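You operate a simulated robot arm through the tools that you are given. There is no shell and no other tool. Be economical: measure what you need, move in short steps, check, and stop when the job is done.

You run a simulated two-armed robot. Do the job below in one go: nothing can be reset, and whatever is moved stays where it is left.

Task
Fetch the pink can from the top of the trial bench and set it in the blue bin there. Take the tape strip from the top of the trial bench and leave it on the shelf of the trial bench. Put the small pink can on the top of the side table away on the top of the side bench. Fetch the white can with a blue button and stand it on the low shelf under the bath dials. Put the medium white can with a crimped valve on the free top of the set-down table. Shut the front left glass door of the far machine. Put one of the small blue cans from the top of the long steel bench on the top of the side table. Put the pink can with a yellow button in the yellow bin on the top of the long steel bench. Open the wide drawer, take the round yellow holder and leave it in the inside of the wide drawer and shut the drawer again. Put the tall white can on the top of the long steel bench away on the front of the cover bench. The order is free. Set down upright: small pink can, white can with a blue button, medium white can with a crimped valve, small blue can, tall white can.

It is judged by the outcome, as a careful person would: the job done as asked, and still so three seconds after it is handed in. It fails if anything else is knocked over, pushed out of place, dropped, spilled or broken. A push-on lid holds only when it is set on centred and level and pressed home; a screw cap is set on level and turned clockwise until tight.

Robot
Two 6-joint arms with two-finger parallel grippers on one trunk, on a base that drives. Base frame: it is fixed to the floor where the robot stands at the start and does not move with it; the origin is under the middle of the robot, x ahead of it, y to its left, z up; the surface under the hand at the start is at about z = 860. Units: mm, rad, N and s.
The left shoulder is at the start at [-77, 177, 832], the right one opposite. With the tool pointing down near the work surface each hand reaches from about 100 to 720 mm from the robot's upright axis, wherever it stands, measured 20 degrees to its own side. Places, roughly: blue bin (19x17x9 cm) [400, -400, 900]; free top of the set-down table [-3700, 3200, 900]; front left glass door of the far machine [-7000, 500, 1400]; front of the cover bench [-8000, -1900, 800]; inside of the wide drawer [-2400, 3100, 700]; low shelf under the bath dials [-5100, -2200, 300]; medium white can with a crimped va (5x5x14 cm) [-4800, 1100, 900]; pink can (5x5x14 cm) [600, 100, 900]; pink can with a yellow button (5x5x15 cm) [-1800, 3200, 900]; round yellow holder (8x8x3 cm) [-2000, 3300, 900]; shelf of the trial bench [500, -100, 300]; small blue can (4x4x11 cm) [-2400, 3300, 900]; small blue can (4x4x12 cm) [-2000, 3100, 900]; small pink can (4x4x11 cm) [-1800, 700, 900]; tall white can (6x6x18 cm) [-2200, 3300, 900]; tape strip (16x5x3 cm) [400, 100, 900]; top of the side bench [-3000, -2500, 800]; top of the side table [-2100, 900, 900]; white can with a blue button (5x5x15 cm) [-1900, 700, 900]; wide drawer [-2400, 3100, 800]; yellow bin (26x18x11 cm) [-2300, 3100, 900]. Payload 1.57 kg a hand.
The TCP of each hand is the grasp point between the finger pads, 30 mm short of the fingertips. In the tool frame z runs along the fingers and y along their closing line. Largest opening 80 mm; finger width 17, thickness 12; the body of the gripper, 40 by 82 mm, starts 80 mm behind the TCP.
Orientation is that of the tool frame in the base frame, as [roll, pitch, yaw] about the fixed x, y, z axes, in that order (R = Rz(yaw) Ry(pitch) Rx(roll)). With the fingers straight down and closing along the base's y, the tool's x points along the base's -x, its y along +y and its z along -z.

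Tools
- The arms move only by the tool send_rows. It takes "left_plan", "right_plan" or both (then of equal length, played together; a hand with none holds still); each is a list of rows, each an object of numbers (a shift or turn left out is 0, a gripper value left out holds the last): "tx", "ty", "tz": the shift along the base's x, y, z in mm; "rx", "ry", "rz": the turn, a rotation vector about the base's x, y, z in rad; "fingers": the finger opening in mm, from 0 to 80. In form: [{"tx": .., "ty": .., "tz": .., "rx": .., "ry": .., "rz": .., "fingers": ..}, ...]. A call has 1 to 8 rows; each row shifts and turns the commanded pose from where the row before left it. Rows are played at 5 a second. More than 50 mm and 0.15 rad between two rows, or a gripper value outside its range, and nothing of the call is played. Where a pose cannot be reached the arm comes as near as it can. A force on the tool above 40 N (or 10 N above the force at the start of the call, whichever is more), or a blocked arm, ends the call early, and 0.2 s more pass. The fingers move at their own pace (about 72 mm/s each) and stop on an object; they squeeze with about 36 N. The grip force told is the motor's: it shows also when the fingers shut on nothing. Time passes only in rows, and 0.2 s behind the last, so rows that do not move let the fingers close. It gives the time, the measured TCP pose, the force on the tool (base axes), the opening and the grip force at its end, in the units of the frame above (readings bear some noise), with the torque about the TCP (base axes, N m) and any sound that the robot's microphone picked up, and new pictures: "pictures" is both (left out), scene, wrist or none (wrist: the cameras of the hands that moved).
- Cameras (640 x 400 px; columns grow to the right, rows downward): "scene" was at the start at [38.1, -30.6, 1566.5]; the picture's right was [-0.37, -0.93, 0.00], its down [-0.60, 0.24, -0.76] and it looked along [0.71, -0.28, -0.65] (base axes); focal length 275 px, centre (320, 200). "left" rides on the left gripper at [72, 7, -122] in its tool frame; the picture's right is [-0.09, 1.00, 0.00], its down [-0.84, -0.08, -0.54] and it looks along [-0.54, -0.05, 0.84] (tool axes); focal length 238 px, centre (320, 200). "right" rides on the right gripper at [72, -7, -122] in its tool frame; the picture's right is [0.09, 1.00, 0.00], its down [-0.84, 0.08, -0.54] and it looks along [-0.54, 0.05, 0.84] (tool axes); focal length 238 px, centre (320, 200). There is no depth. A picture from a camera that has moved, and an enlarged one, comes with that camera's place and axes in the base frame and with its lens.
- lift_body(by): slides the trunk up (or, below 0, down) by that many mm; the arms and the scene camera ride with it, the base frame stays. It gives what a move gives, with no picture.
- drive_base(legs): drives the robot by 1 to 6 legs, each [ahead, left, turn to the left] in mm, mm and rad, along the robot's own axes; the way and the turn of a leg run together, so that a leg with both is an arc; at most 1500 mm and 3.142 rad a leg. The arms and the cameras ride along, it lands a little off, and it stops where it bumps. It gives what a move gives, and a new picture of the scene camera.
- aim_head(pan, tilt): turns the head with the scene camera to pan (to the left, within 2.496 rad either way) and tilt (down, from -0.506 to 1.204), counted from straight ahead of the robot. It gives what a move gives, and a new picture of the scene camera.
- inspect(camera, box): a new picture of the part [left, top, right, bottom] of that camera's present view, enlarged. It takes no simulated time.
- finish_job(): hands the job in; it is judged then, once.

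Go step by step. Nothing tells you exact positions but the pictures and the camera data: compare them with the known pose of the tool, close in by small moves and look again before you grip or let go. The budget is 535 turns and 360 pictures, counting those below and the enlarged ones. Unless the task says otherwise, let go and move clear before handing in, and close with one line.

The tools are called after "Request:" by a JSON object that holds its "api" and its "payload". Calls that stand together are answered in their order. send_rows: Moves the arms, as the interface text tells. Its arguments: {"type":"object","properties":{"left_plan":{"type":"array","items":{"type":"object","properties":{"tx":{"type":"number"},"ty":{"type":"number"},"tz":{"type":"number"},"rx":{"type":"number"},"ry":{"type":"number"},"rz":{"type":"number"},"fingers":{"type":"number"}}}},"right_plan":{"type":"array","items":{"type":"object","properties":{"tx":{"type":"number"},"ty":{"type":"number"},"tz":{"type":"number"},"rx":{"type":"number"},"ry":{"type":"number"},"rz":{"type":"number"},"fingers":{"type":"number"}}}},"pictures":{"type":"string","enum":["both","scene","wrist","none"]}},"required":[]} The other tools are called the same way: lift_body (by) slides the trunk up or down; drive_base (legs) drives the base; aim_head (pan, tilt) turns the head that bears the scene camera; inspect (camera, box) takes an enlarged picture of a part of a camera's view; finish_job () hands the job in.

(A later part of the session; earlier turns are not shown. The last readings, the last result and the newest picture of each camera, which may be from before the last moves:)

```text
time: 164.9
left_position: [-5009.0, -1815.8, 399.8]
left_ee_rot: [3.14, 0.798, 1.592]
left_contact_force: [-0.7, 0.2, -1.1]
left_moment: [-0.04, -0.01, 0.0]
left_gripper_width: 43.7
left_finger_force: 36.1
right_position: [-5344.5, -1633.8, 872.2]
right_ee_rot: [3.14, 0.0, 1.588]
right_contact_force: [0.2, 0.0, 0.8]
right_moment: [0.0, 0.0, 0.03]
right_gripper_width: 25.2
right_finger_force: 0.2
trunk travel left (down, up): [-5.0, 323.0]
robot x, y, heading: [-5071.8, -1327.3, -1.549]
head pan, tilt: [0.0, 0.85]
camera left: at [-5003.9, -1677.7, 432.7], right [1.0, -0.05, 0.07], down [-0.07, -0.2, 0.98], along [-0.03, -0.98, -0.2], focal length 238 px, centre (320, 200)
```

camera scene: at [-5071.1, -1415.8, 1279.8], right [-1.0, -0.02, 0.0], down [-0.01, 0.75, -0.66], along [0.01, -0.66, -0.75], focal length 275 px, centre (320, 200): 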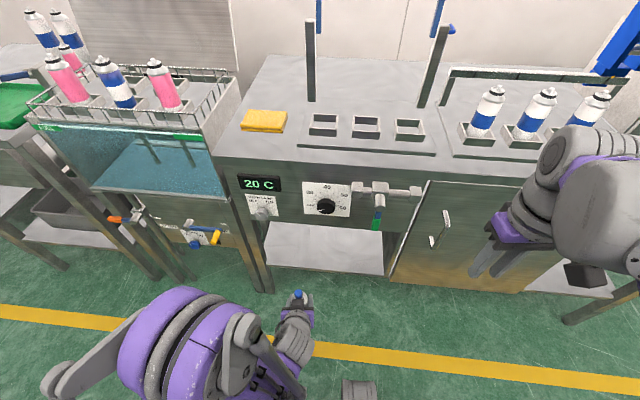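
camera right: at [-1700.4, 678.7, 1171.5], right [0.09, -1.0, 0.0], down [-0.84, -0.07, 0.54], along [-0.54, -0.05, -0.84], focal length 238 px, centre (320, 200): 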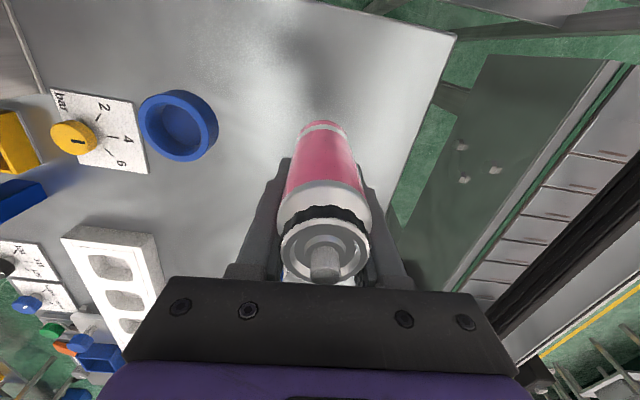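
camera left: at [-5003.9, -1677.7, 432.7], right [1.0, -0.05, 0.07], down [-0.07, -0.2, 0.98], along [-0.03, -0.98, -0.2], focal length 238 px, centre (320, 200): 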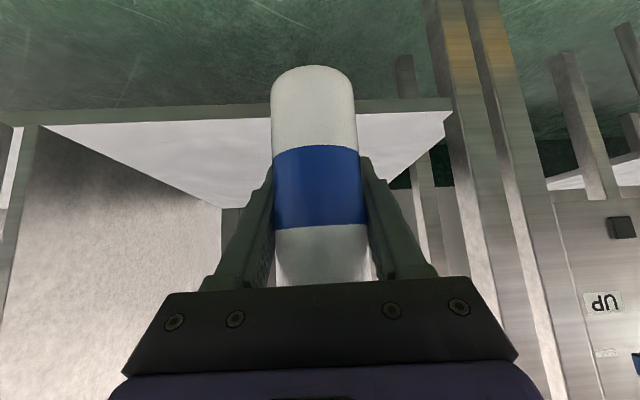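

Request:
{"api": "drive_base", "payload": {"legs": [[100, 0, 0]]}}

Request:
{"api": "send_rows", "payload": {"left_plan": [{"ty": -40}, {"ty": -40}, {"ty": -40}, {"tz": -30}], "pictures": "wrist"}}

```text
time: 166.1
left_position: [-5005.8, -1913.5, 400.4]
left_ee_rot: [-3.141, 0.798, 1.59]
left_contact_force: [-0.3, -0.7, -1.9]
left_moment: [-0.02, 0.0, 0.01]
left_gripper_width: 43.8
left_finger_force: 36.1
right_position: [-5342.1, -1734.2, 872.6]
right_ee_rot: [-3.141, 0.0, 1.589]
right_contact_force: [0.3, 0.8, 0.6]
right_moment: [0.02, 0.03, -0.02]
right_gripper_width: 24.8
right_finger_force: 0.1
trunk travel left (down, up): [-5.0, 323.0]
robot x, y, heading: [-5069.4, -1426.5, -1.552]
head pan, tilt: [0.0, 0.85]
camera scene: at [-5069.2, -1514.9, 1279.8], right [-1.0, -0.02, 0.0], down [-0.01, 0.75, -0.66], along [0.01, -0.66, -0.75], focal length 275 px, centre (320, 200)
```

scene: 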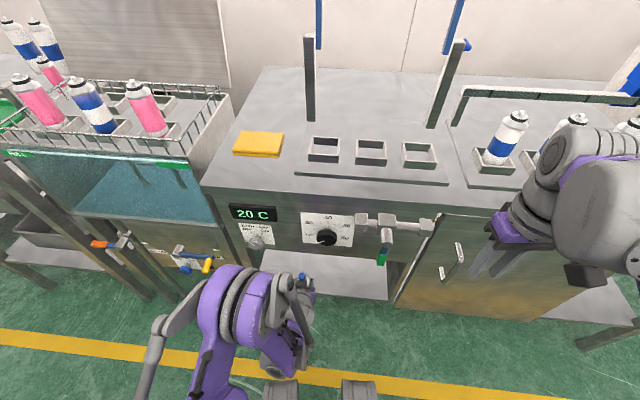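

```text
time: 167.1
left_position: [-5004.2, -2034.5, 371.7]
left_ee_rot: [-3.14, 0.797, 1.59]
left_contact_force: [-0.5, -0.2, -1.1]
left_moment: [-0.06, 0.01, -0.02]
left_gripper_width: 43.7
left_finger_force: 36.1
right_position: [-5343.0, -1733.5, 872.7]
right_ee_rot: [3.141, 0.0, 1.589]
right_contact_force: [0.0, -0.8, -0.2]
right_moment: [0.0, 0.02, -0.01]
right_gripper_width: 25.1
right_finger_force: 0.0
trunk travel left (down, up): [-5.0, 323.0]
robot x, y, heading: [-5070.1, -1426.8, -1.551]
head pan, tilt: [0.0, 0.85]
camera left: at [-5001.2, -1896.9, 404.4], right [1.0, -0.05, 0.07], down [-0.07, -0.2, 0.98], along [-0.03, -0.98, -0.2], focal length 238 px, centre (320, 200)
```

left: 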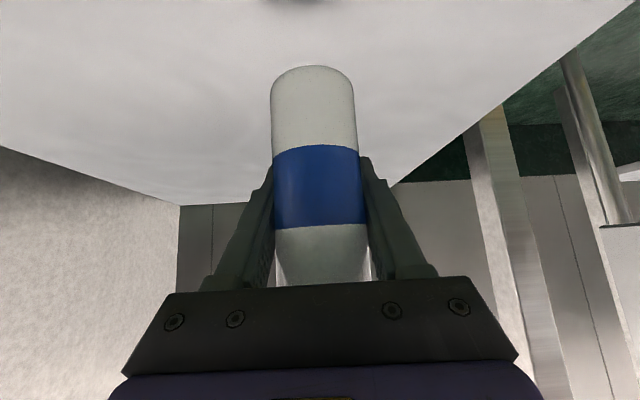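

Can is over the shelf. I lower until contact.

Request:
{"api": "send_rows", "payload": {"left_plan": [{"tz": -8}, {"tz": -8}, {"tz": -6}, {"tz": -6}], "pictures": "wrist"}}

```text
time: 168.1
left_position: [-5005.8, -2033.5, 340.9]
left_ee_rot: [3.141, 0.799, 1.59]
left_contact_force: [-0.6, -0.8, -1.4]
left_moment: [0.0, 0.01, -0.02]
left_gripper_width: 43.5
left_finger_force: 36.3
right_position: [-5342.9, -1733.9, 873.1]
right_ee_rot: [-3.141, -0.001, 1.588]
right_contact_force: [0.0, 0.6, 0.5]
right_moment: [0.01, 0.01, 0.0]
right_gripper_width: 24.9
right_finger_force: 0.0
trunk travel left (down, up): [-5.0, 323.0]
robot x, y, heading: [-5072.0, -1431.2, -1.547]
head pan, tilt: [0.0, 0.85]
camera left: at [-5001.8, -1895.9, 375.0], right [1.0, -0.05, 0.07], down [-0.07, -0.2, 0.98], along [-0.03, -0.98, -0.2], focal length 238 px, centre (320, 200)
```

left: 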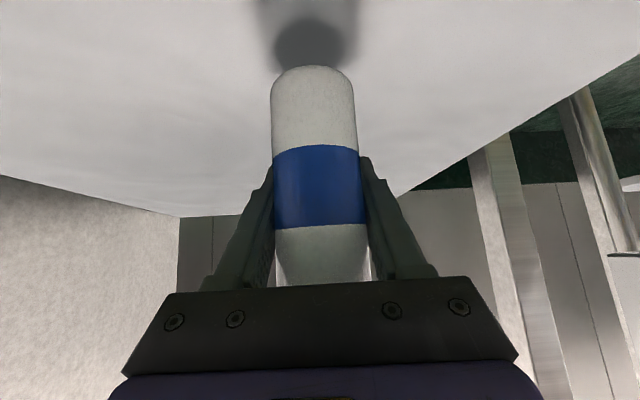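

Request:
{"api": "send_rows", "payload": {"left_plan": [{"tz": -5}, {"tz": -4}, {"tz": -3}], "pictures": "wrist"}}

```text
time: 168.9
left_position: [-5005.8, -2034.6, 329.9]
left_ee_rot: [-3.141, 0.802, 1.589]
left_contact_force: [-0.2, 1.9, 10.4]
left_moment: [0.08, -0.04, -0.02]
left_gripper_width: 43.7
left_finger_force: 36.0
right_position: [-5342.2, -1733.2, 873.3]
right_ee_rot: [3.141, 0.002, 1.587]
right_contact_force: [-0.4, -0.5, 0.4]
right_moment: [-0.02, -0.02, 0.0]
right_gripper_width: 25.0
right_finger_force: 0.2
trunk travel left (down, up): [-5.0, 323.0]
robot x, y, heading: [-5071.4, -1428.0, -1.552]
head pan, tilt: [0.0, 0.85]
camera left: at [-5002.4, -1896.0, 363.4], right [1.0, -0.05, 0.07], down [-0.07, -0.2, 0.98], along [-0.03, -0.98, -0.2], focal length 238 px, centre (320, 200)
```

left: 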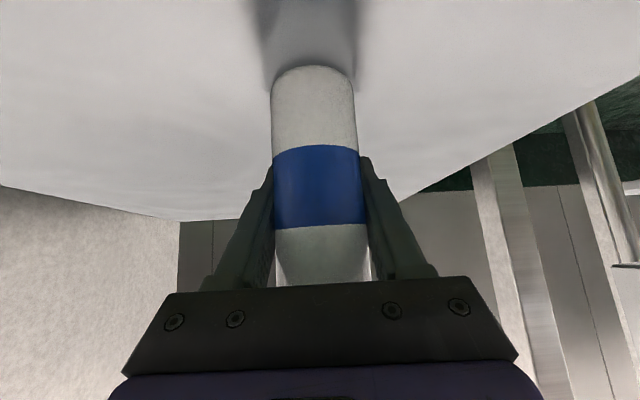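

Contact at last. Release and withdraw along the tool axis.

Request:
{"api": "send_rows", "payload": {"left_plan": [{"fingers": 75}, {}, {"ty": 30, "tz": 15}, {"ty": 40, "tz": 20}, {"ty": 40, "tz": 20}, {"ty": 45}, {"ty": 45}], "pictures": "wrist"}}

```text
time: 170.5
left_position: [-5017.0, -1883.6, 421.6]
left_ee_rot: [-3.141, 0.794, 1.59]
left_contact_force: [0.1, 0.6, 0.0]
left_moment: [0.0, 0.0, -0.03]
left_gripper_width: 75.0
left_finger_force: 0.1
left hand out of reach, approached as far as the arm can: row 6, 7
right_position: [-5342.8, -1732.1, 873.2]
right_ee_rot: [3.142, -0.001, 1.587]
right_contact_force: [0.0, -0.5, -0.7]
right_moment: [0.04, 0.01, -0.01]
right_gripper_width: 24.9
right_finger_force: 0.1
trunk travel left (down, up): [-5.0, 323.0]
robot x, y, heading: [-5071.5, -1427.3, -1.552]
head pan, tilt: [0.0, 0.85]
camera left: at [-5014.3, -1745.6, 456.0], right [1.0, -0.05, 0.07], down [-0.07, -0.2, 0.98], along [-0.03, -0.98, -0.2], focal length 238 px, centre (320, 200)
```

left: 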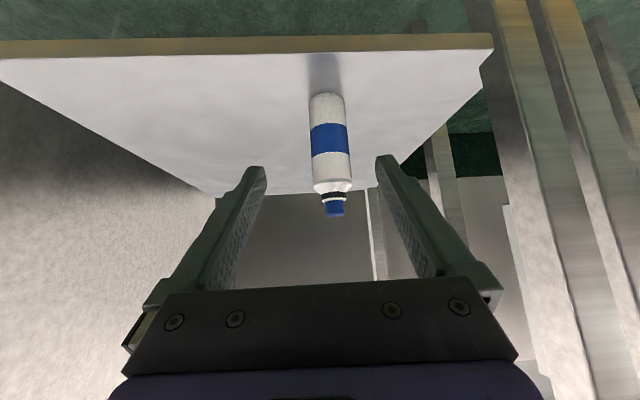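

White can stands on the low shelf. I back off, restore the arm pose and look toward the far machine.

Request:
{"api": "drive_base", "payload": {"legs": [[-250, 0, 0]]}}

Request:
{"api": "send_rows", "payload": {"left_plan": [{"ty": 0, "tz": 40, "rx": 0.1}, {"tx": 10, "tz": 45, "rx": 0.1}, {"tx": 10, "tz": 45, "rx": 0.1}, {"tx": 10, "tz": 45, "rx": 0.1}, {"tx": 10, "tz": 45, "rx": 0.1}, {"tx": 10, "tz": 45, "rx": 0.1}, {"tx": 10, "tz": 45, "rx": 0.1}, {"tx": 10, "tz": 45, "rx": 0.1}], "pictures": "none"}}

Request:
{"api": "lift_body", "payload": {"by": 270}}

Request:
{"api": "aim_head", "payload": {"pan": -1.9, "tilt": 0.2}}

```text
time: 172.3
left_position: [-5021.3, -1639.2, 423.0]
left_ee_rot: [-3.141, 0.796, 1.587]
left_contact_force: [0.6, 0.3, -0.4]
left_moment: [-0.03, 0.05, 0.0]
left_gripper_width: 74.7
left_finger_force: 0.1
right_position: [-5347.7, -1487.4, 873.6]
right_ee_rot: [-3.141, 0.0, 1.589]
right_contact_force: [1.2, -0.3, -0.1]
right_moment: [0.0, -0.03, 0.0]
right_gripper_width: 25.2
right_finger_force: 0.0
trunk travel left (down, up): [-5.0, 323.0]
robot x, y, heading: [-5073.2, -1183.8, -1.555]
head pan, tilt: [0.0, 0.85]
camera scene: at [-5073.7, -1268.5, 1279.9], right [-1.0, -0.02, 0.0], down [-0.01, 0.75, -0.66], along [0.01, -0.66, -0.75], focal length 275 px, centre (320, 200)
```

scene: 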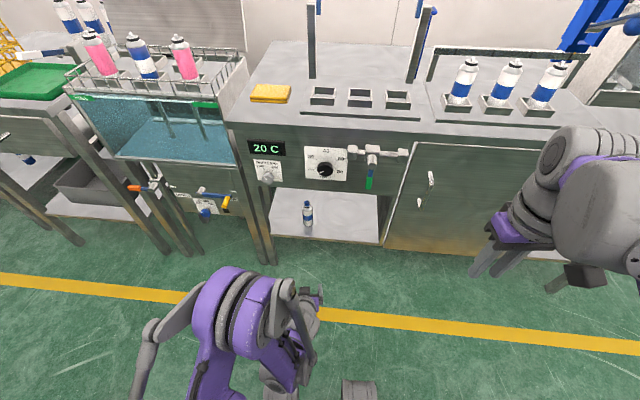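

```text
time: 174.1
left_position: [-4953.6, -1638.1, 778.4]
left_ee_rot: [3.129, -0.005, 1.584]
left_contact_force: [-0.1, 1.2, -0.3]
left_moment: [0.02, 0.02, 0.01]
left_gripper_width: 74.8
left_finger_force: 0.1
right_position: [-5348.3, -1487.8, 873.3]
right_ee_rot: [-3.141, 0.0, 1.589]
right_contact_force: [-0.4, 1.0, 0.6]
right_moment: [0.01, 0.0, -0.02]
right_gripper_width: 25.0
right_finger_force: 0.0
trunk travel left (down, up): [-5.0, 323.0]
robot x, y, heading: [-5074.1, -1184.7, -1.551]
head pan, tilt: [0.0, 0.85]
```

```text
time: 176.8
left_position: [-4951.9, -1638.4, 1047.9]
left_ee_rot: [3.129, -0.004, 1.584]
left_contact_force: [0.5, 0.2, 0.9]
left_moment: [-0.04, 0.01, -0.03]
left_gripper_width: 74.8
left_finger_force: 0.0
right_position: [-5348.1, -1487.0, 1142.4]
right_ee_rot: [-3.141, 0.0, 1.588]
right_contact_force: [-0.4, 0.2, -0.3]
right_moment: [-0.01, -0.01, 0.0]
right_gripper_width: 24.9
right_finger_force: 0.0
trunk travel left (down, up): [-275.0, 53.0]
robot x, y, heading: [-5077.5, -1181.9, -1.552]
head pan, tilt: [0.0, 0.85]
```

```text
time: 178.7
left_position: [-4953.4, -1639.0, 1047.9]
left_ee_rot: [3.13, -0.003, 1.582]
left_contact_force: [0.0, 1.0, -0.5]
left_moment: [0.01, 0.0, -0.02]
left_gripper_width: 75.0
left_finger_force: 0.1
right_position: [-5347.1, -1488.7, 1142.6]
right_ee_rot: [-3.14, 0.001, 1.588]
right_contact_force: [-0.3, 0.5, -0.3]
right_moment: [0.0, -0.02, 0.04]
right_gripper_width: 25.1
right_finger_force: 0.1
trunk travel left (down, up): [-275.0, 53.0]
robot x, y, heading: [-5075.7, -1180.5, -1.553]
head pan, tilt: [-1.901, 0.201]
camera scene: at [-5164.7, -1111.9, 1612.2], right [0.31, 0.95, 0.0], down [0.19, -0.06, -0.98], along [-0.93, 0.3, -0.2], focal length 275 px, centre (320, 200)
```

scene: 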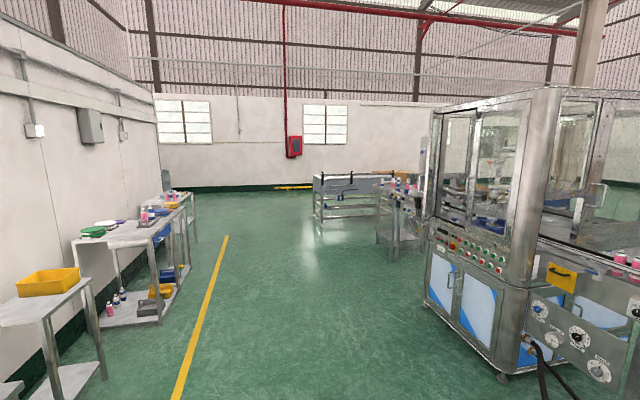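

Request:
{"api": "inspect", "payload": {"camera": "scene", "box": [400, 70, 620, 320]}}

```text
1.60 times, centred on (510, 195) of scene
camera zoom: at [-5164.7, -1111.9, 1612.2], right [0.31, 0.95, 0.0], down [0.19, -0.06, -0.98], along [-0.93, 0.3, -0.2], focal length 440 px, centre (16, 208)
```

zoom: 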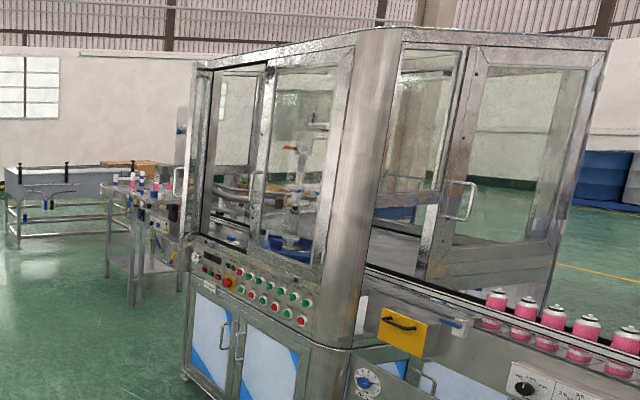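

The front-left door is swung open at the machine's left corner. I turn to face the machine (+y) and drive in front of it.

Request:
{"api": "drive_base", "payload": {"legs": [[0, 0, 1.56], [0, 0, 1.56], [0, 900, 0], [400, 850, 0]]}}

Request:
{"api": "aim_head", "payload": {"pan": 0.0, "tilt": 0.15}}

```text
time: 202.1
left_position: [-6971.3, -384.2, 1047.3]
left_ee_rot: [3.128, -0.002, -1.537]
left_contact_force: [-0.4, -1.0, 0.1]
left_moment: [0.0, 0.02, 0.0]
left_gripper_width: 75.0
left_finger_force: 0.0
right_position: [-6574.7, -525.7, 1142.8]
right_ee_rot: [-3.142, -0.001, -1.533]
right_contact_force: [0.4, -1.1, 0.3]
right_moment: [0.01, -0.01, 0.0]
right_gripper_width: 25.0
right_finger_force: 0.1
trunk travel left (down, up): [-275.0, 53.0]
robot x, y, heading: [-6839.4, -836.3, 1.606]
head pan, tilt: [-1.901, 0.201]
camera scene: at [-6748.9, -905.8, 1612.2], right [-0.29, -0.96, 0.0], down [-0.19, 0.06, -0.98], along [0.94, -0.28, -0.2], focal length 275 px, centre (320, 200)
```

scene: 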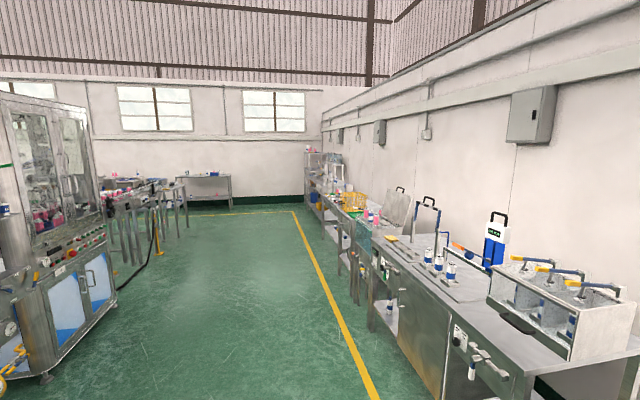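

```text
time: 204.0
left_position: [-6970.4, -384.5, 1046.4]
left_ee_rot: [3.131, -0.003, -1.538]
left_contact_force: [-1.2, -0.9, 0.4]
left_moment: [-0.05, -0.01, -0.01]
left_gripper_width: 74.9
left_finger_force: 0.0
right_position: [-6575.0, -526.1, 1142.9]
right_ee_rot: [-3.142, 0.0, -1.533]
right_contact_force: [0.3, 0.3, 0.4]
right_moment: [-0.01, 0.01, 0.02]
right_gripper_width: 24.9
right_finger_force: 0.1
trunk travel left (down, up): [-275.0, 53.0]
robot x, y, heading: [-6838.8, -838.4, 1.607]
head pan, tilt: [0.0, 0.15]
camera scene: at [-6841.7, -786.4, 1616.9], right [1.0, 0.04, 0.0], down [0.01, -0.15, -0.99], along [-0.04, 0.99, -0.15], focal length 275 px, centre (320, 200)
```

scene: 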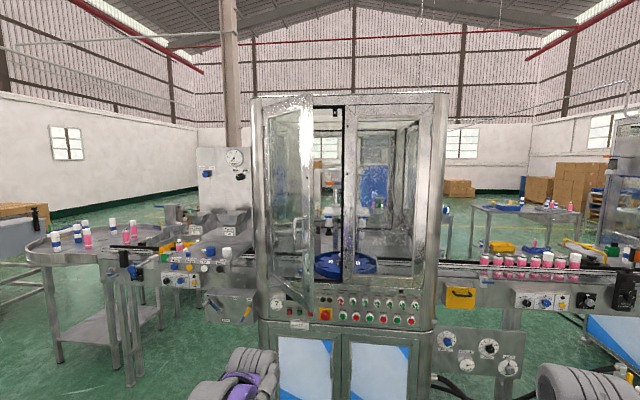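

Request:
{"api": "inspect", "payload": {"camera": "scene", "box": [230, 80, 460, 340]}}

```text
1.54 times, centred on (345, 210) of scene
camera zoom: at [-6841.7, -786.4, 1616.9], right [1.0, 0.04, 0.0], down [0.01, -0.15, -0.99], along [-0.04, 0.99, -0.15], focal length 423 px, centre (282, 185)
```

zoom: 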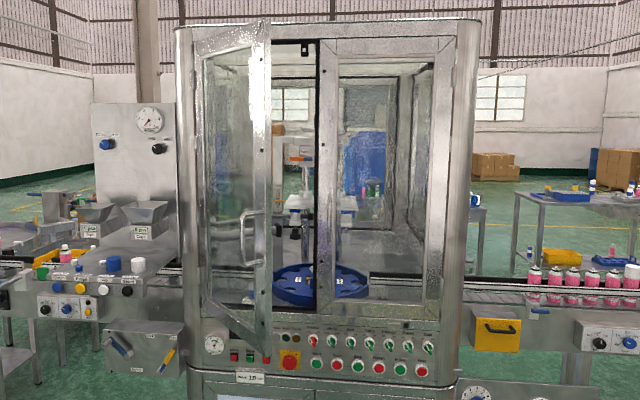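

The door is open about 50°, hinged on the left, its free edge near (-6920,330), z 955–1870. I close the left fingers and turn the hand to point forward as a pusher.

Request:
{"api": "send_rows", "payload": {"left_plan": [{"tz": 15, "rx": 0.14, "fingers": 0}, {"tz": 15, "rx": 0.14}, {"tz": 15, "rx": 0.14}, {"tz": 15, "rx": 0.14}, {"tz": 15, "rx": 0.14}, {"tz": 15, "rx": 0.14}, {"tz": 10, "rx": 0.14}, {"rx": 0.14}], "pictures": "none"}}

Request:
{"api": "send_rows", "payload": {"left_plan": [{"rx": 0.14}, {"rx": 0.14}, {"ty": 20, "rx": 0.1}, {"tx": 20, "ty": 40}, {"tx": 20, "ty": 40}], "pictures": "none"}}

Request:
{"api": "drive_base", "payload": {"legs": [[350, 0, -0.036]]}}

```text
time: 205.8
left_position: [-6972.5, -384.3, 1147.1]
left_ee_rot: [-3.085, 1.117, -1.495]
left_contact_force: [0.8, -0.5, -0.3]
left_moment: [-0.01, -0.01, 0.0]
left_gripper_width: 0.0
left_finger_force: 21.4
right_position: [-6576.2, -526.5, 1142.6]
right_ee_rot: [-3.141, 0.001, -1.533]
right_contact_force: [-0.7, -0.4, -0.3]
right_moment: [0.01, -0.01, 0.0]
right_gripper_width: 24.9
right_finger_force: 0.1
trunk travel left (down, up): [-275.0, 53.0]
robot x, y, heading: [-6839.6, -838.7, 1.607]
head pan, tilt: [0.0, 0.15]
```

```text
time: 207.0
left_position: [-6932.0, -283.9, 1145.3]
left_ee_rot: [-2.743, 1.487, -1.161]
left_contact_force: [-0.2, 0.7, -0.5]
left_moment: [-0.02, 0.0, 0.0]
left_gripper_width: 0.2
left_finger_force: 21.2
right_position: [-6573.2, -526.8, 1141.7]
right_ee_rot: [-3.141, 0.0, -1.532]
right_contact_force: [0.4, 0.4, 0.5]
right_moment: [-0.02, 0.0, 0.01]
right_gripper_width: 24.9
right_finger_force: 0.1
trunk travel left (down, up): [-275.0, 53.0]
robot x, y, heading: [-6840.6, -834.9, 1.609]
head pan, tilt: [0.0, 0.15]
```

```text
time: 209.2
left_position: [-6912.2, 66.6, 1145.0]
left_ee_rot: [-2.74, 1.489, -1.2]
left_contact_force: [-0.4, 0.4, -0.2]
left_moment: [0.03, -0.01, 0.03]
left_gripper_width: 0.0
left_finger_force: 21.2
right_position: [-6566.9, -190.7, 1142.3]
right_ee_rot: [3.142, 0.001, -1.579]
right_contact_force: [-0.2, -0.6, 0.3]
right_moment: [-0.02, 0.0, 0.01]
right_gripper_width: 25.0
right_finger_force: 0.0
trunk travel left (down, up): [-275.0, 53.0]
robot x, y, heading: [-6847.7, -490.2, 1.564]
head pan, tilt: [0.0, 0.15]
camera scene: at [-6844.8, -437.8, 1616.9], right [1.0, -0.01, 0.0], down [0.0, -0.15, -0.99], along [0.01, 0.99, -0.15], focal length 275 px, centre (320, 200)
```

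scene: 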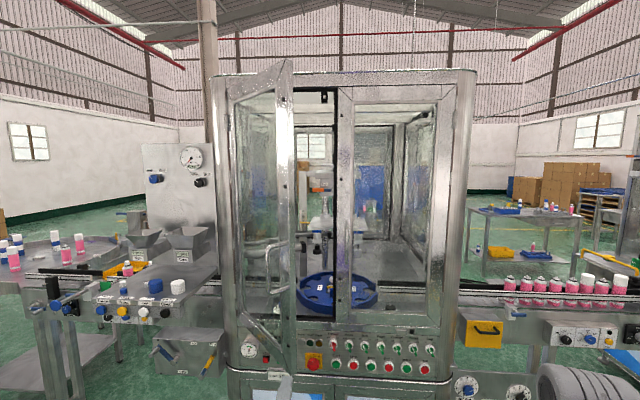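

Free edge triangulates to about (-6912,286). I pull the hand back, drive closer, then push the stile with the arm.

Request:
{"api": "send_rows", "payload": {"left_plan": [{"ty": -45, "tx": -5}, {"ty": -45, "tx": -5}, {"ty": -45, "tx": -5}, {"ty": -35}], "pictures": "none"}}

Request:
{"api": "drive_base", "payload": {"legs": [[350, 0, 0]]}}

Request:
{"api": "aim_head", "payload": {"pan": 0.15, "tilt": 0.45}}

```text
time: 210.2
left_position: [-6928.3, -104.3, 1147.8]
left_ee_rot: [-2.733, 1.488, -1.193]
left_contact_force: [0.7, -0.1, 0.3]
left_moment: [0.02, -0.02, -0.02]
left_gripper_width: 0.0
left_finger_force: 21.2
right_position: [-6566.2, -192.2, 1142.1]
right_ee_rot: [-3.141, 0.002, -1.579]
right_contact_force: [-0.8, -1.0, -0.8]
right_moment: [0.03, -0.03, -0.02]
right_gripper_width: 25.0
right_finger_force: 0.0
trunk travel left (down, up): [-275.0, 53.0]
robot x, y, heading: [-6846.7, -485.6, 1.566]
head pan, tilt: [0.0, 0.15]
```

```text
time: 212.5
left_position: [-6927.6, 243.6, 1146.1]
left_ee_rot: [-2.742, 1.489, -1.197]
left_contact_force: [0.6, 0.1, -0.1]
left_moment: [-0.01, 0.0, 0.02]
left_gripper_width: 0.0
left_finger_force: 21.7
right_position: [-6564.5, 158.9, 1142.0]
right_ee_rot: [-3.14, 0.0, -1.577]
right_contact_force: [0.2, -0.4, -0.2]
right_moment: [-0.01, -0.01, 0.0]
right_gripper_width: 25.1
right_finger_force: 0.1
trunk travel left (down, up): [-275.0, 53.0]
robot x, y, heading: [-6843.5, -142.9, 1.568]
head pan, tilt: [0.0, 0.15]
camera scene: at [-6842.9, -89.8, 1616.9], right [1.0, 0.0, 0.0], down [0.0, -0.15, -0.99], along [0.0, 0.99, -0.15], focal length 275 px, centre (320, 200)
```

scene: 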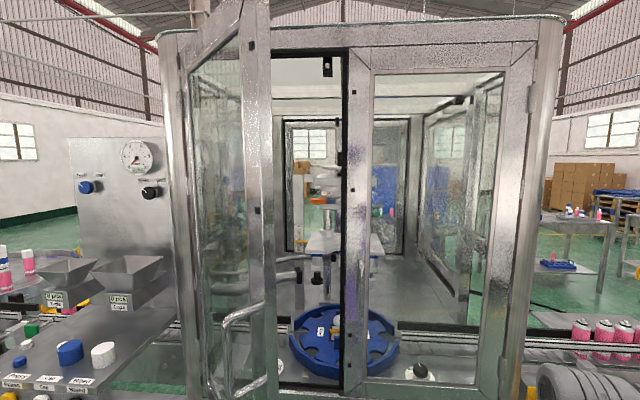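

```text
time: 213.3
left_position: [-6928.6, 243.9, 1147.8]
left_ee_rot: [-2.741, 1.49, -1.199]
left_contact_force: [-0.3, -0.1, 0.3]
left_moment: [-0.01, 0.0, 0.01]
left_gripper_width: 0.0
left_finger_force: 21.4
right_position: [-6564.9, 157.1, 1143.5]
right_ee_rot: [3.141, -0.001, -1.577]
right_contact_force: [-0.1, -0.1, 1.3]
right_moment: [0.01, 0.01, 0.02]
right_gripper_width: 25.0
right_finger_force: 0.1
trunk travel left (down, up): [-275.0, 53.0]
robot x, y, heading: [-6841.7, -143.2, 1.565]
head pan, tilt: [0.15, 0.45]
camera scene: at [-6856.6, -91.8, 1589.1], right [0.99, 0.14, 0.0], down [0.06, -0.43, -0.9], along [-0.13, 0.89, -0.43], focal length 275 px, centre (320, 200)
```

scene: 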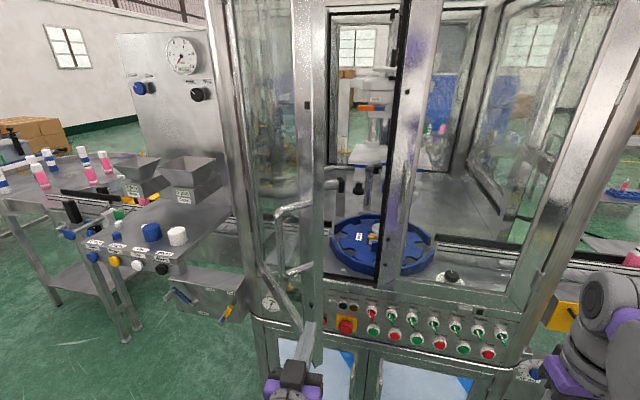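

Request:
{"api": "send_rows", "payload": {"left_plan": [{"tx": 0, "ty": 35}, {"tx": 12, "ty": 30}, {"tx": 15, "ty": 35}, {"tx": 15, "ty": 35}], "pictures": "scene"}}

```text
time: 214.3
left_position: [-6885.4, 382.6, 1148.9]
left_ee_rot: [-2.752, 1.489, -1.21]
left_contact_force: [0.1, -0.1, 0.2]
left_moment: [-0.02, 0.0, -0.01]
left_gripper_width: 0.3
left_finger_force: 21.1
right_position: [-6565.5, 159.9, 1143.4]
right_ee_rot: [3.141, 0.001, -1.576]
right_contact_force: [0.4, 0.3, -0.9]
right_moment: [-0.02, -0.01, -0.02]
right_gripper_width: 24.7
right_finger_force: 0.1
trunk travel left (down, up): [-275.0, 53.0]
robot x, y, heading: [-6840.9, -142.7, 1.564]
head pan, tilt: [0.15, 0.45]
camera scene: at [-6856.1, -89.7, 1589.0], right [0.99, 0.14, 0.0], down [0.06, -0.43, -0.9], along [-0.13, 0.89, -0.44], focal length 275 px, centre (320, 200)
```

scene: 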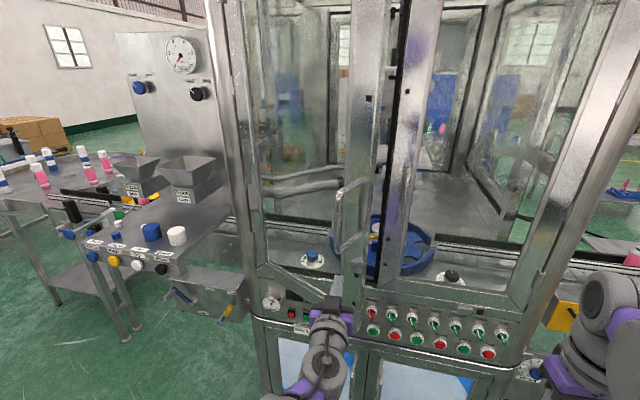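

Door is moving. Continue the arc.

Request:
{"api": "send_rows", "payload": {"left_plan": [{"tx": 12, "ty": 35}, {"tx": 8, "ty": 35}, {"tx": 5, "ty": 30}], "pictures": "scene"}}

```text
time: 215.1
left_position: [-6859.4, 479.9, 1147.1]
left_ee_rot: [-2.746, 1.489, -1.204]
left_contact_force: [0.0, -0.2, -0.4]
left_moment: [0.0, 0.01, -0.01]
left_gripper_width: 0.2
left_finger_force: 21.0
right_position: [-6564.2, 159.1, 1143.4]
right_ee_rot: [-3.141, 0.0, -1.577]
right_contact_force: [0.3, 0.4, -0.2]
right_moment: [-0.04, 0.0, 0.02]
right_gripper_width: 24.9
right_finger_force: 0.1
trunk travel left (down, up): [-275.0, 53.0]
robot x, y, heading: [-6845.3, -142.4, 1.562]
head pan, tilt: [0.15, 0.45]
camera scene: at [-6856.4, -90.3, 1589.0], right [0.99, 0.14, 0.0], down [0.06, -0.43, -0.9], along [-0.13, 0.89, -0.44], focal length 275 px, centre (320, 200)
```

scene: 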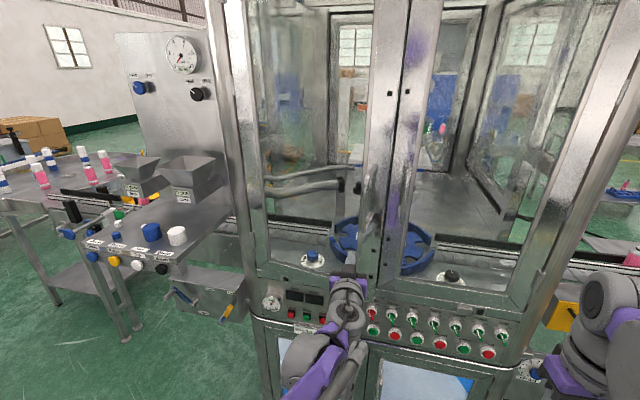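

Request:
{"api": "send_rows", "payload": {"left_plan": [{"tx": 1, "ty": 15}, {"ty": 10}, {"ty": 10}, {"ty": 8}, {"ty": 8}], "pictures": "scene"}}

```text
time: 216.3
left_position: [-6859.2, 532.2, 1148.1]
left_ee_rot: [-2.738, 1.489, -1.196]
left_contact_force: [-0.1, 0.3, 0.3]
left_moment: [0.03, 0.02, 0.01]
left_gripper_width: 0.2
left_finger_force: 21.3
right_position: [-6563.9, 158.4, 1141.5]
right_ee_rot: [-3.14, 0.0, -1.575]
right_contact_force: [0.4, 0.3, -0.1]
right_moment: [0.0, 0.02, 0.04]
right_gripper_width: 25.2
right_finger_force: 0.0
trunk travel left (down, up): [-275.0, 53.0]
robot x, y, heading: [-6842.0, -140.6, 1.567]
head pan, tilt: [0.15, 0.45]
camera scene: at [-6856.6, -91.4, 1589.0], right [0.99, 0.14, 0.0], down [0.06, -0.43, -0.9], along [-0.13, 0.89, -0.44], focal length 275 px, centre (320, 200)
```

scene: 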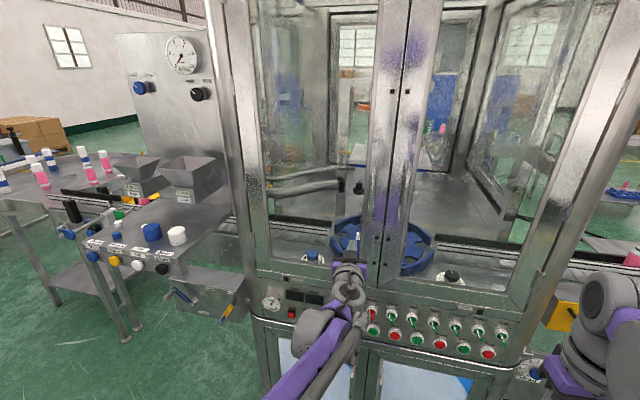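

Nearly shut; push on in small steps until the force rises.

Request:
{"api": "send_rows", "payload": {"left_plan": [{"ty": 8}, {"ty": 8}, {"ty": 6}, {"ty": 6}, {"ty": 6}], "pictures": "scene"}}

```text
time: 217.5
left_position: [-6858.9, 560.5, 1148.1]
left_ee_rot: [-2.726, 1.49, -1.185]
left_contact_force: [-3.0, -28.2, -18.5]
left_moment: [-0.36, 0.16, -0.18]
left_gripper_width: 0.0
left_finger_force: 21.0
right_position: [-6566.2, 153.7, 1142.0]
right_ee_rot: [3.141, 0.003, -1.575]
right_contact_force: [-0.2, -0.8, -1.2]
right_moment: [0.0, 0.01, -0.02]
right_gripper_width: 24.9
right_finger_force: 0.0
trunk travel left (down, up): [-275.0, 53.0]
robot x, y, heading: [-6845.4, -142.9, 1.564]
head pan, tilt: [0.15, 0.45]
camera scene: at [-6857.2, -95.1, 1588.7], right [0.99, 0.14, 0.0], down [0.06, -0.43, -0.9], along [-0.13, 0.89, -0.43], focal length 275 px, centre (320, 200)
```

scene: 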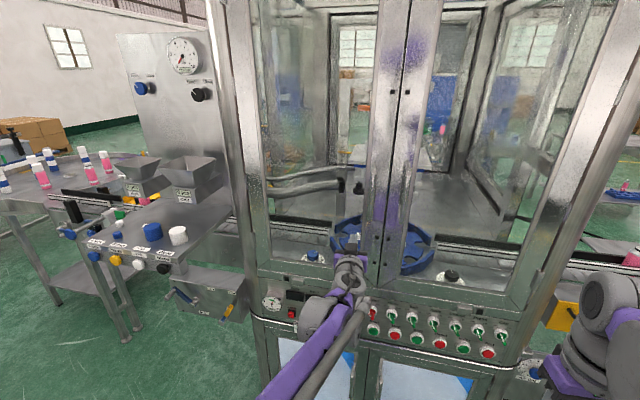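

Firm resistance — shut. I withdraw, back off and check.

Request:
{"api": "send_rows", "payload": {"left_plan": [{"ty": -20}, {"ty": -45}, {"ty": -45}, {"ty": -45}, {"ty": -45}], "pictures": "none"}}

Request:
{"api": "drive_base", "payload": {"legs": [[-650, 0, 0]]}}

Request:
{"api": "inspect", "payload": {"camera": "scene", "box": [200, 0, 500, 250]}}

```text
time: 218.7
left_position: [-6860.8, 363.0, 1148.5]
left_ee_rot: [-2.734, 1.488, -1.193]
left_contact_force: [-0.1, 0.3, -0.3]
left_moment: [0.0, 0.01, 0.0]
left_gripper_width: 0.0
left_finger_force: 21.3
right_position: [-6565.6, 157.2, 1142.8]
right_ee_rot: [3.141, 0.002, -1.574]
right_contact_force: [0.0, 0.4, 0.3]
right_moment: [0.03, 0.02, -0.01]
right_gripper_width: 24.8
right_finger_force: 0.0
trunk travel left (down, up): [-275.0, 53.0]
robot x, y, heading: [-6844.0, -142.5, 1.567]
head pan, tilt: [0.15, 0.45]
```

```text
time: 222.4
left_position: [-6864.1, -297.4, 1147.8]
left_ee_rot: [-2.742, 1.489, -1.202]
left_contact_force: [-0.3, -0.5, -0.2]
left_moment: [-0.02, -0.02, -0.01]
left_gripper_width: 0.2
left_finger_force: 21.2
right_position: [-6567.6, -503.5, 1144.0]
right_ee_rot: [-3.14, 0.0, -1.578]
right_contact_force: [0.6, 0.4, 0.0]
right_moment: [0.03, 0.01, -0.02]
right_gripper_width: 25.0
right_finger_force: 0.0
trunk travel left (down, up): [-275.0, 53.0]
robot x, y, heading: [-6847.1, -803.8, 1.564]
head pan, tilt: [0.15, 0.45]
camera scene: at [-6860.5, -752.4, 1589.0], right [0.99, 0.14, 0.0], down [0.06, -0.43, -0.9], along [-0.13, 0.89, -0.44], focal length 275 px, centre (320, 200)
```

scene: 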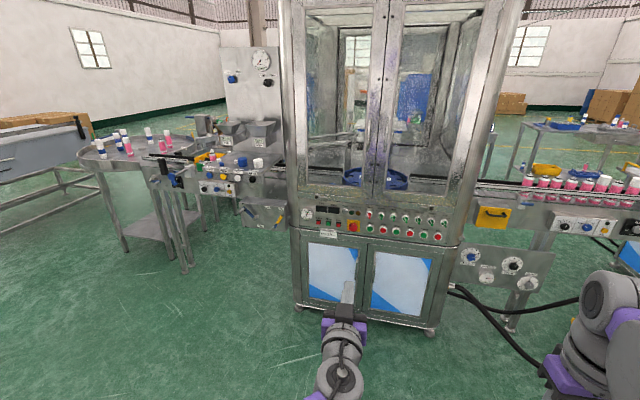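

```text
1.60 times, centred on (350, 125) of scene
camera zoom: at [-6860.5, -752.4, 1589.0], right [0.99, 0.14, 0.0], down [0.06, -0.43, -0.9], along [-0.13, 0.89, -0.44], focal length 440 px, centre (272, 320)
```

zoom: 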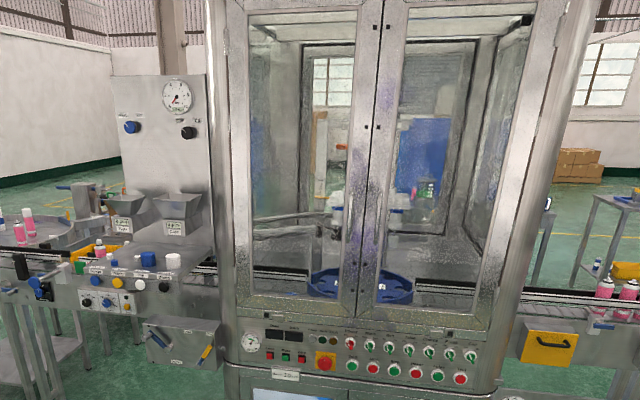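

The front-left door is shut. I restore the hand pose and head back east along the aisle toward the other side.

Request:
{"api": "send_rows", "payload": {"left_plan": [{"rx": -0.15}, {"rx": -0.15}, {"rx": -0.15, "ty": -15}, {"rx": -0.15, "ty": -15}, {"rx": -0.15, "ty": -15}, {"rx": -0.15, "ty": -15}, {"rx": -0.15, "ty": -15}, {"rx": -0.15, "ty": -15}], "pictures": "none"}}

Request:
{"api": "send_rows", "payload": {"left_plan": [{"rx": -0.15, "tx": -30, "tz": 20, "fingers": 80}, {"rx": -0.14, "tx": -40, "tz": 20}, {"tx": -40, "tz": 10}], "pictures": "none"}}

Request:
{"api": "drive_base", "payload": {"legs": [[-350, 0, 0], [0, -1500, 0], [0, -1500, 0]]}}

```text
time: 224.2
left_position: [-6862.2, -386.9, 1147.8]
left_ee_rot: [-3.099, 0.293, -1.541]
left_contact_force: [0.3, -0.1, -0.2]
left_moment: [0.02, -0.03, 0.0]
left_gripper_width: 0.2
left_finger_force: 21.7
right_position: [-6567.7, -502.1, 1142.5]
right_ee_rot: [-3.141, -0.002, -1.578]
right_contact_force: [-0.8, -0.3, 0.1]
right_moment: [0.01, -0.02, -0.03]
right_gripper_width: 24.7
right_finger_force: 0.0
trunk travel left (down, up): [-275.0, 53.0]
robot x, y, heading: [-6848.6, -801.4, 1.564]
head pan, tilt: [0.15, 0.45]
```

```text
time: 225.0
left_position: [-6974.5, -386.5, 1200.9]
left_ee_rot: [-3.107, 0.004, -1.542]
left_contact_force: [-0.8, -0.7, 0.1]
left_moment: [0.03, -0.02, 0.0]
left_gripper_width: 80.0
left_finger_force: 0.0
right_position: [-6568.8, -505.1, 1142.7]
right_ee_rot: [3.141, 0.002, -1.578]
right_contact_force: [0.0, 0.6, -0.3]
right_moment: [-0.01, 0.01, 0.05]
right_gripper_width: 24.9
right_finger_force: 0.1
trunk travel left (down, up): [-275.0, 53.0]
robot x, y, heading: [-6847.8, -801.4, 1.563]
head pan, tilt: [0.15, 0.45]
```

```text
time: 253.2
left_position: [-3939.9, -836.4, 1200.6]
left_ee_rot: [-3.109, 0.006, -1.586]
left_contact_force: [0.0, 0.9, -0.5]
left_moment: [0.03, -0.03, -0.03]
left_gripper_width: 80.2
left_finger_force: 0.0
right_position: [-3540.4, -970.6, 1143.1]
right_ee_rot: [-3.14, 0.002, -1.625]
right_contact_force: [0.1, -0.6, -0.4]
right_moment: [0.02, -0.01, 0.0]
right_gripper_width: 25.0
right_finger_force: 0.0
trunk travel left (down, up): [-275.0, 53.0]
robot x, y, heading: [-3832.0, -1260.6, 1.522]
head pan, tilt: [0.15, 0.45]
camera scene: at [-3843.0, -1206.7, 1589.0], right [1.0, 0.1, 0.0], down [0.04, -0.43, -0.9], along [-0.09, 0.9, -0.44], focal length 275 px, centre (320, 200)
```

scene: 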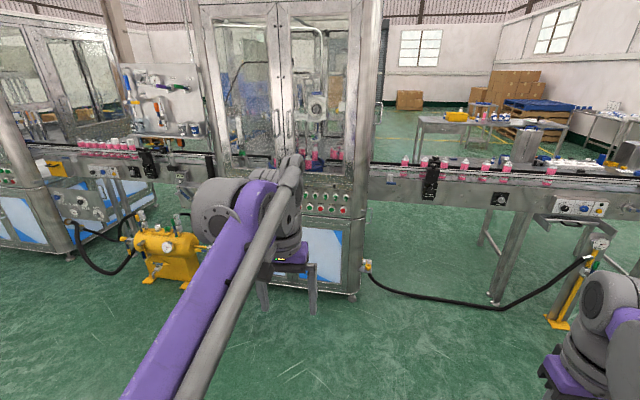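

Request:
{"api": "drive_base", "payload": {"legs": [[0, 0, 0.05], [0, -1500, 0], [0, -1500, 0], [0, -330, 0]]}}

Request:
{"api": "aim_head", "payload": {"pan": 0.1, "tilt": 0.55}}

```text
time: 282.8
left_position: [-628.8, -900.0, 1199.9]
left_ee_rot: [-3.108, 0.003, -1.563]
left_contact_force: [0.0, 1.3, 0.2]
left_moment: [-0.03, 0.01, 0.01]
left_gripper_width: 80.1
left_finger_force: 0.1
right_position: [-226.9, -1026.1, 1143.3]
right_ee_rot: [-3.141, 0.0, -1.601]
right_contact_force: [-1.0, 0.4, 0.2]
right_moment: [-0.01, -0.01, 0.02]
right_gripper_width: 25.1
right_finger_force: 0.1
trunk travel left (down, up): [-275.0, 53.0]
robot x, y, heading: [-510.2, -1321.0, 1.543]
head pan, tilt: [0.15, 0.45]
camera scene: at [-524.7, -1269.0, 1589.0], right [0.99, 0.12, 0.0], down [0.05, -0.43, -0.9], along [-0.11, 0.89, -0.44], focal length 275 px, centre (320, 200)
```

scene: 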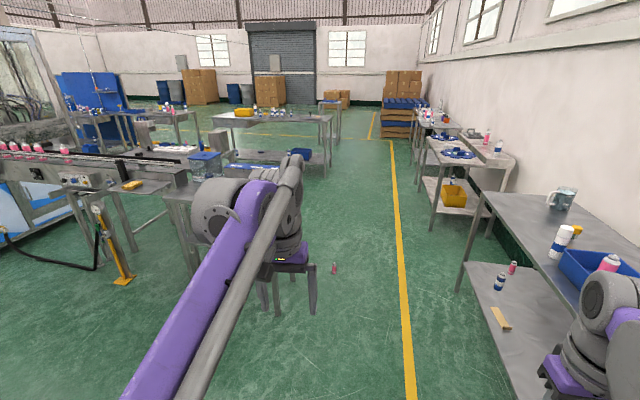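

```text
time: 283.4
left_position: [-629.3, -900.0, 1200.3]
left_ee_rot: [-3.109, 0.004, -1.562]
left_contact_force: [-0.9, -0.5, 0.4]
left_moment: [0.05, -0.02, 0.04]
left_gripper_width: 80.1
left_finger_force: 0.1
right_position: [-227.6, -1026.2, 1143.1]
right_ee_rot: [-3.141, 0.0, -1.6]
right_contact_force: [0.0, -0.3, 1.0]
right_moment: [-0.05, -0.03, 0.02]
right_gripper_width: 24.9
right_finger_force: 0.1
trunk travel left (down, up): [-275.0, 53.0]
robot x, y, heading: [-515.7, -1315.4, 1.543]
head pan, tilt: [0.099, 0.55]
camera scene: at [-519.9, -1270.6, 1580.0], right [1.0, 0.07, 0.0], down [0.04, -0.52, -0.85], along [-0.06, 0.85, -0.52], focal length 275 px, centre (320, 200)
```

scene: 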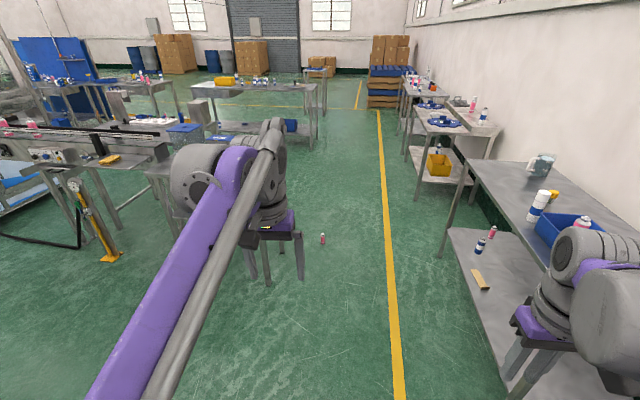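

The pink can still stands on the floor at (-634,590). I drive up to it.

Request:
{"api": "drive_base", "payload": {"legs": [[1390, 0, 0.028]]}}

Request:
{"api": "lift_body", "payload": {"by": -272}}

Request:
{"api": "aim_head", "payload": {"pan": 0.2, "tilt": 0.95}}

```text
time: 290.4
left_position: [-649.5, 478.3, 1199.5]
left_ee_rot: [-3.107, 0.006, -1.508]
left_contact_force: [0.0, -0.1, -0.4]
left_moment: [0.01, -0.01, -0.03]
left_gripper_width: 80.1
left_finger_force: 0.1
right_position: [-241.2, 373.1, 1142.7]
right_ee_rot: [3.141, -0.004, -1.546]
right_contact_force: [1.5, 0.0, -0.1]
right_moment: [0.03, 0.01, 0.0]
right_gripper_width: 25.0
right_finger_force: 0.1
trunk travel left (down, up): [-275.0, 53.0]
robot x, y, heading: [-510.5, 68.0, 1.594]
head pan, tilt: [0.099, 0.55]
camera scene: at [-520.2, 114.0, 1579.9], right [0.99, 0.12, 0.0], down [0.07, -0.52, -0.85], along [-0.11, 0.85, -0.52], focal length 275 px, centre (320, 200)
```

scene: 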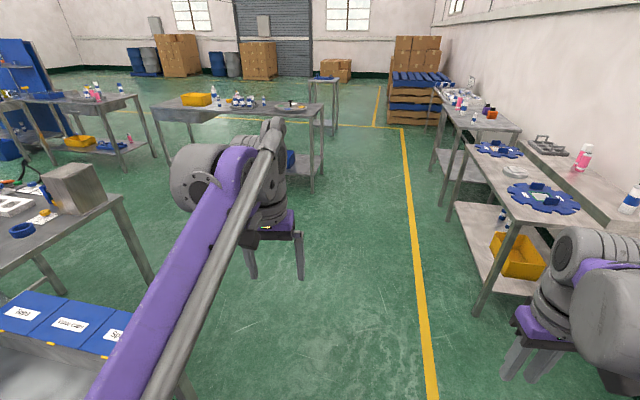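

```text
time: 293.1
left_position: [-650.1, 479.5, 927.2]
left_ee_rot: [-3.109, 0.006, -1.507]
left_contact_force: [0.2, 0.7, 0.3]
left_moment: [0.02, 0.03, 0.02]
left_gripper_width: 79.8
left_finger_force: 0.0
right_position: [-241.3, 373.7, 871.0]
right_ee_rot: [-3.141, 0.0, -1.545]
right_contact_force: [0.0, -0.1, -0.4]
right_moment: [0.02, 0.01, 0.01]
right_gripper_width: 24.8
right_finger_force: 0.0
trunk travel left (down, up): [-3.0, 325.0]
robot x, y, heading: [-512.0, 63.9, 1.595]
head pan, tilt: [0.099, 0.55]
```

```text
time: 294.0
left_position: [-650.0, 477.8, 928.5]
left_ee_rot: [-3.109, 0.006, -1.509]
left_contact_force: [-0.2, -0.4, 0.7]
left_moment: [0.0, 0.0, 0.02]
left_gripper_width: 80.0
left_finger_force: 0.1
right_position: [-241.2, 373.4, 870.3]
right_ee_rot: [-3.141, -0.001, -1.546]
right_contact_force: [0.2, 0.4, 0.6]
right_moment: [0.04, -0.01, 0.02]
right_gripper_width: 24.7
right_finger_force: 0.1
trunk travel left (down, up): [-3.0, 325.0]
robot x, y, heading: [-510.6, 60.2, 1.59]
head pan, tilt: [0.201, 0.949]
camera scene: at [-526.5, 146.1, 1271.1], right [0.97, 0.22, 0.0], down [0.18, -0.79, -0.58], along [-0.13, 0.57, -0.81], focal length 275 px, centre (320, 200)
```

scene: 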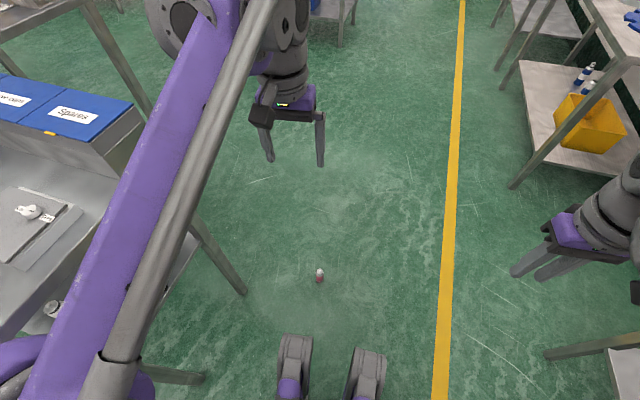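

Request:
{"api": "send_rows", "payload": {"left_plan": [{"tx": 2, "ty": 13, "tz": -46}, {"tx": 2, "ty": 13, "tz": -46}, {"tx": 2, "ty": 13, "tz": -46}, {"tx": 2, "ty": 13, "tz": -46}, {"tx": 2, "ty": 13, "tz": -46}, {"tx": 2, "ty": 13, "tz": -46}, {"tx": 2, "ty": 13, "tz": -46}, {"tx": 2, "ty": 13, "tz": -46}], "pictures": "none"}}

Request:
{"api": "send_rows", "payload": {"left_plan": [{"tz": -48}, {"tz": -48}, {"tz": -48}, {"tz": -48}, {"tz": -48}, {"tz": -40}], "pictures": "both"}}

```text
time: 295.8
left_position: [-632.7, 584.0, 561.1]
left_ee_rot: [-3.107, 0.006, -1.507]
left_contact_force: [0.4, 0.6, -0.2]
left_moment: [0.01, -0.04, 0.01]
left_gripper_width: 79.9
left_finger_force: 0.0
right_position: [-240.3, 374.8, 870.3]
right_ee_rot: [3.141, 0.001, -1.545]
right_contact_force: [-0.5, 0.5, 0.1]
right_moment: [0.0, 0.01, -0.02]
right_gripper_width: 24.8
right_finger_force: 0.0
trunk travel left (down, up): [-3.0, 325.0]
robot x, y, heading: [-508.6, 64.5, 1.594]
head pan, tilt: [0.201, 0.949]
```

```text
time: 297.2
left_position: [-635.3, 583.7, 278.5]
left_ee_rot: [-3.109, 0.007, -1.509]
left_contact_force: [0.8, -0.1, 0.0]
left_moment: [-0.01, 0.01, -0.01]
left_gripper_width: 80.1
left_finger_force: 0.1
right_position: [-241.9, 373.4, 869.5]
right_ee_rot: [3.142, -0.002, -1.546]
right_contact_force: [-0.1, -0.4, 0.5]
right_moment: [0.0, -0.03, 0.0]
right_gripper_width: 25.2
right_finger_force: 0.0
trunk travel left (down, up): [-3.0, 325.0]
robot x, y, heading: [-511.3, 63.9, 1.594]
head pan, tilt: [0.201, 0.949]
camera scene: at [-526.6, 146.4, 1271.0], right [0.97, 0.22, 0.0], down [0.18, -0.79, -0.58], along [-0.13, 0.57, -0.81], focal length 275 px, centre (320, 200)
camera left: at [-640.5, 510.7, 399.6], right [-1.0, 0.03, -0.03], down [0.01, 0.84, 0.55], along [0.04, 0.55, -0.84], focal length 238 px, centre (320, 200)
```

scene: 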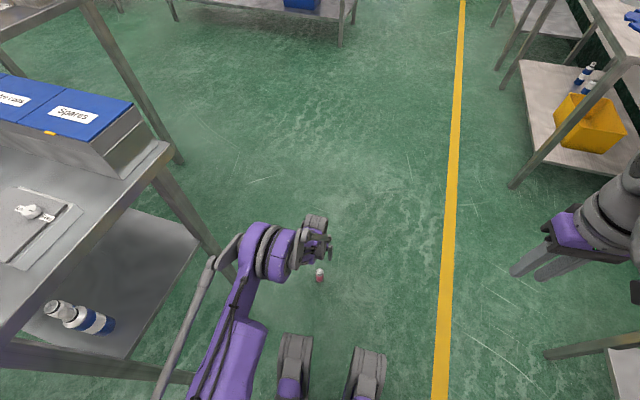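
left: 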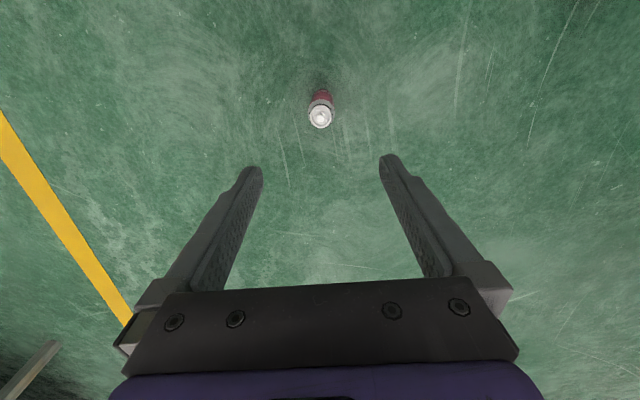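

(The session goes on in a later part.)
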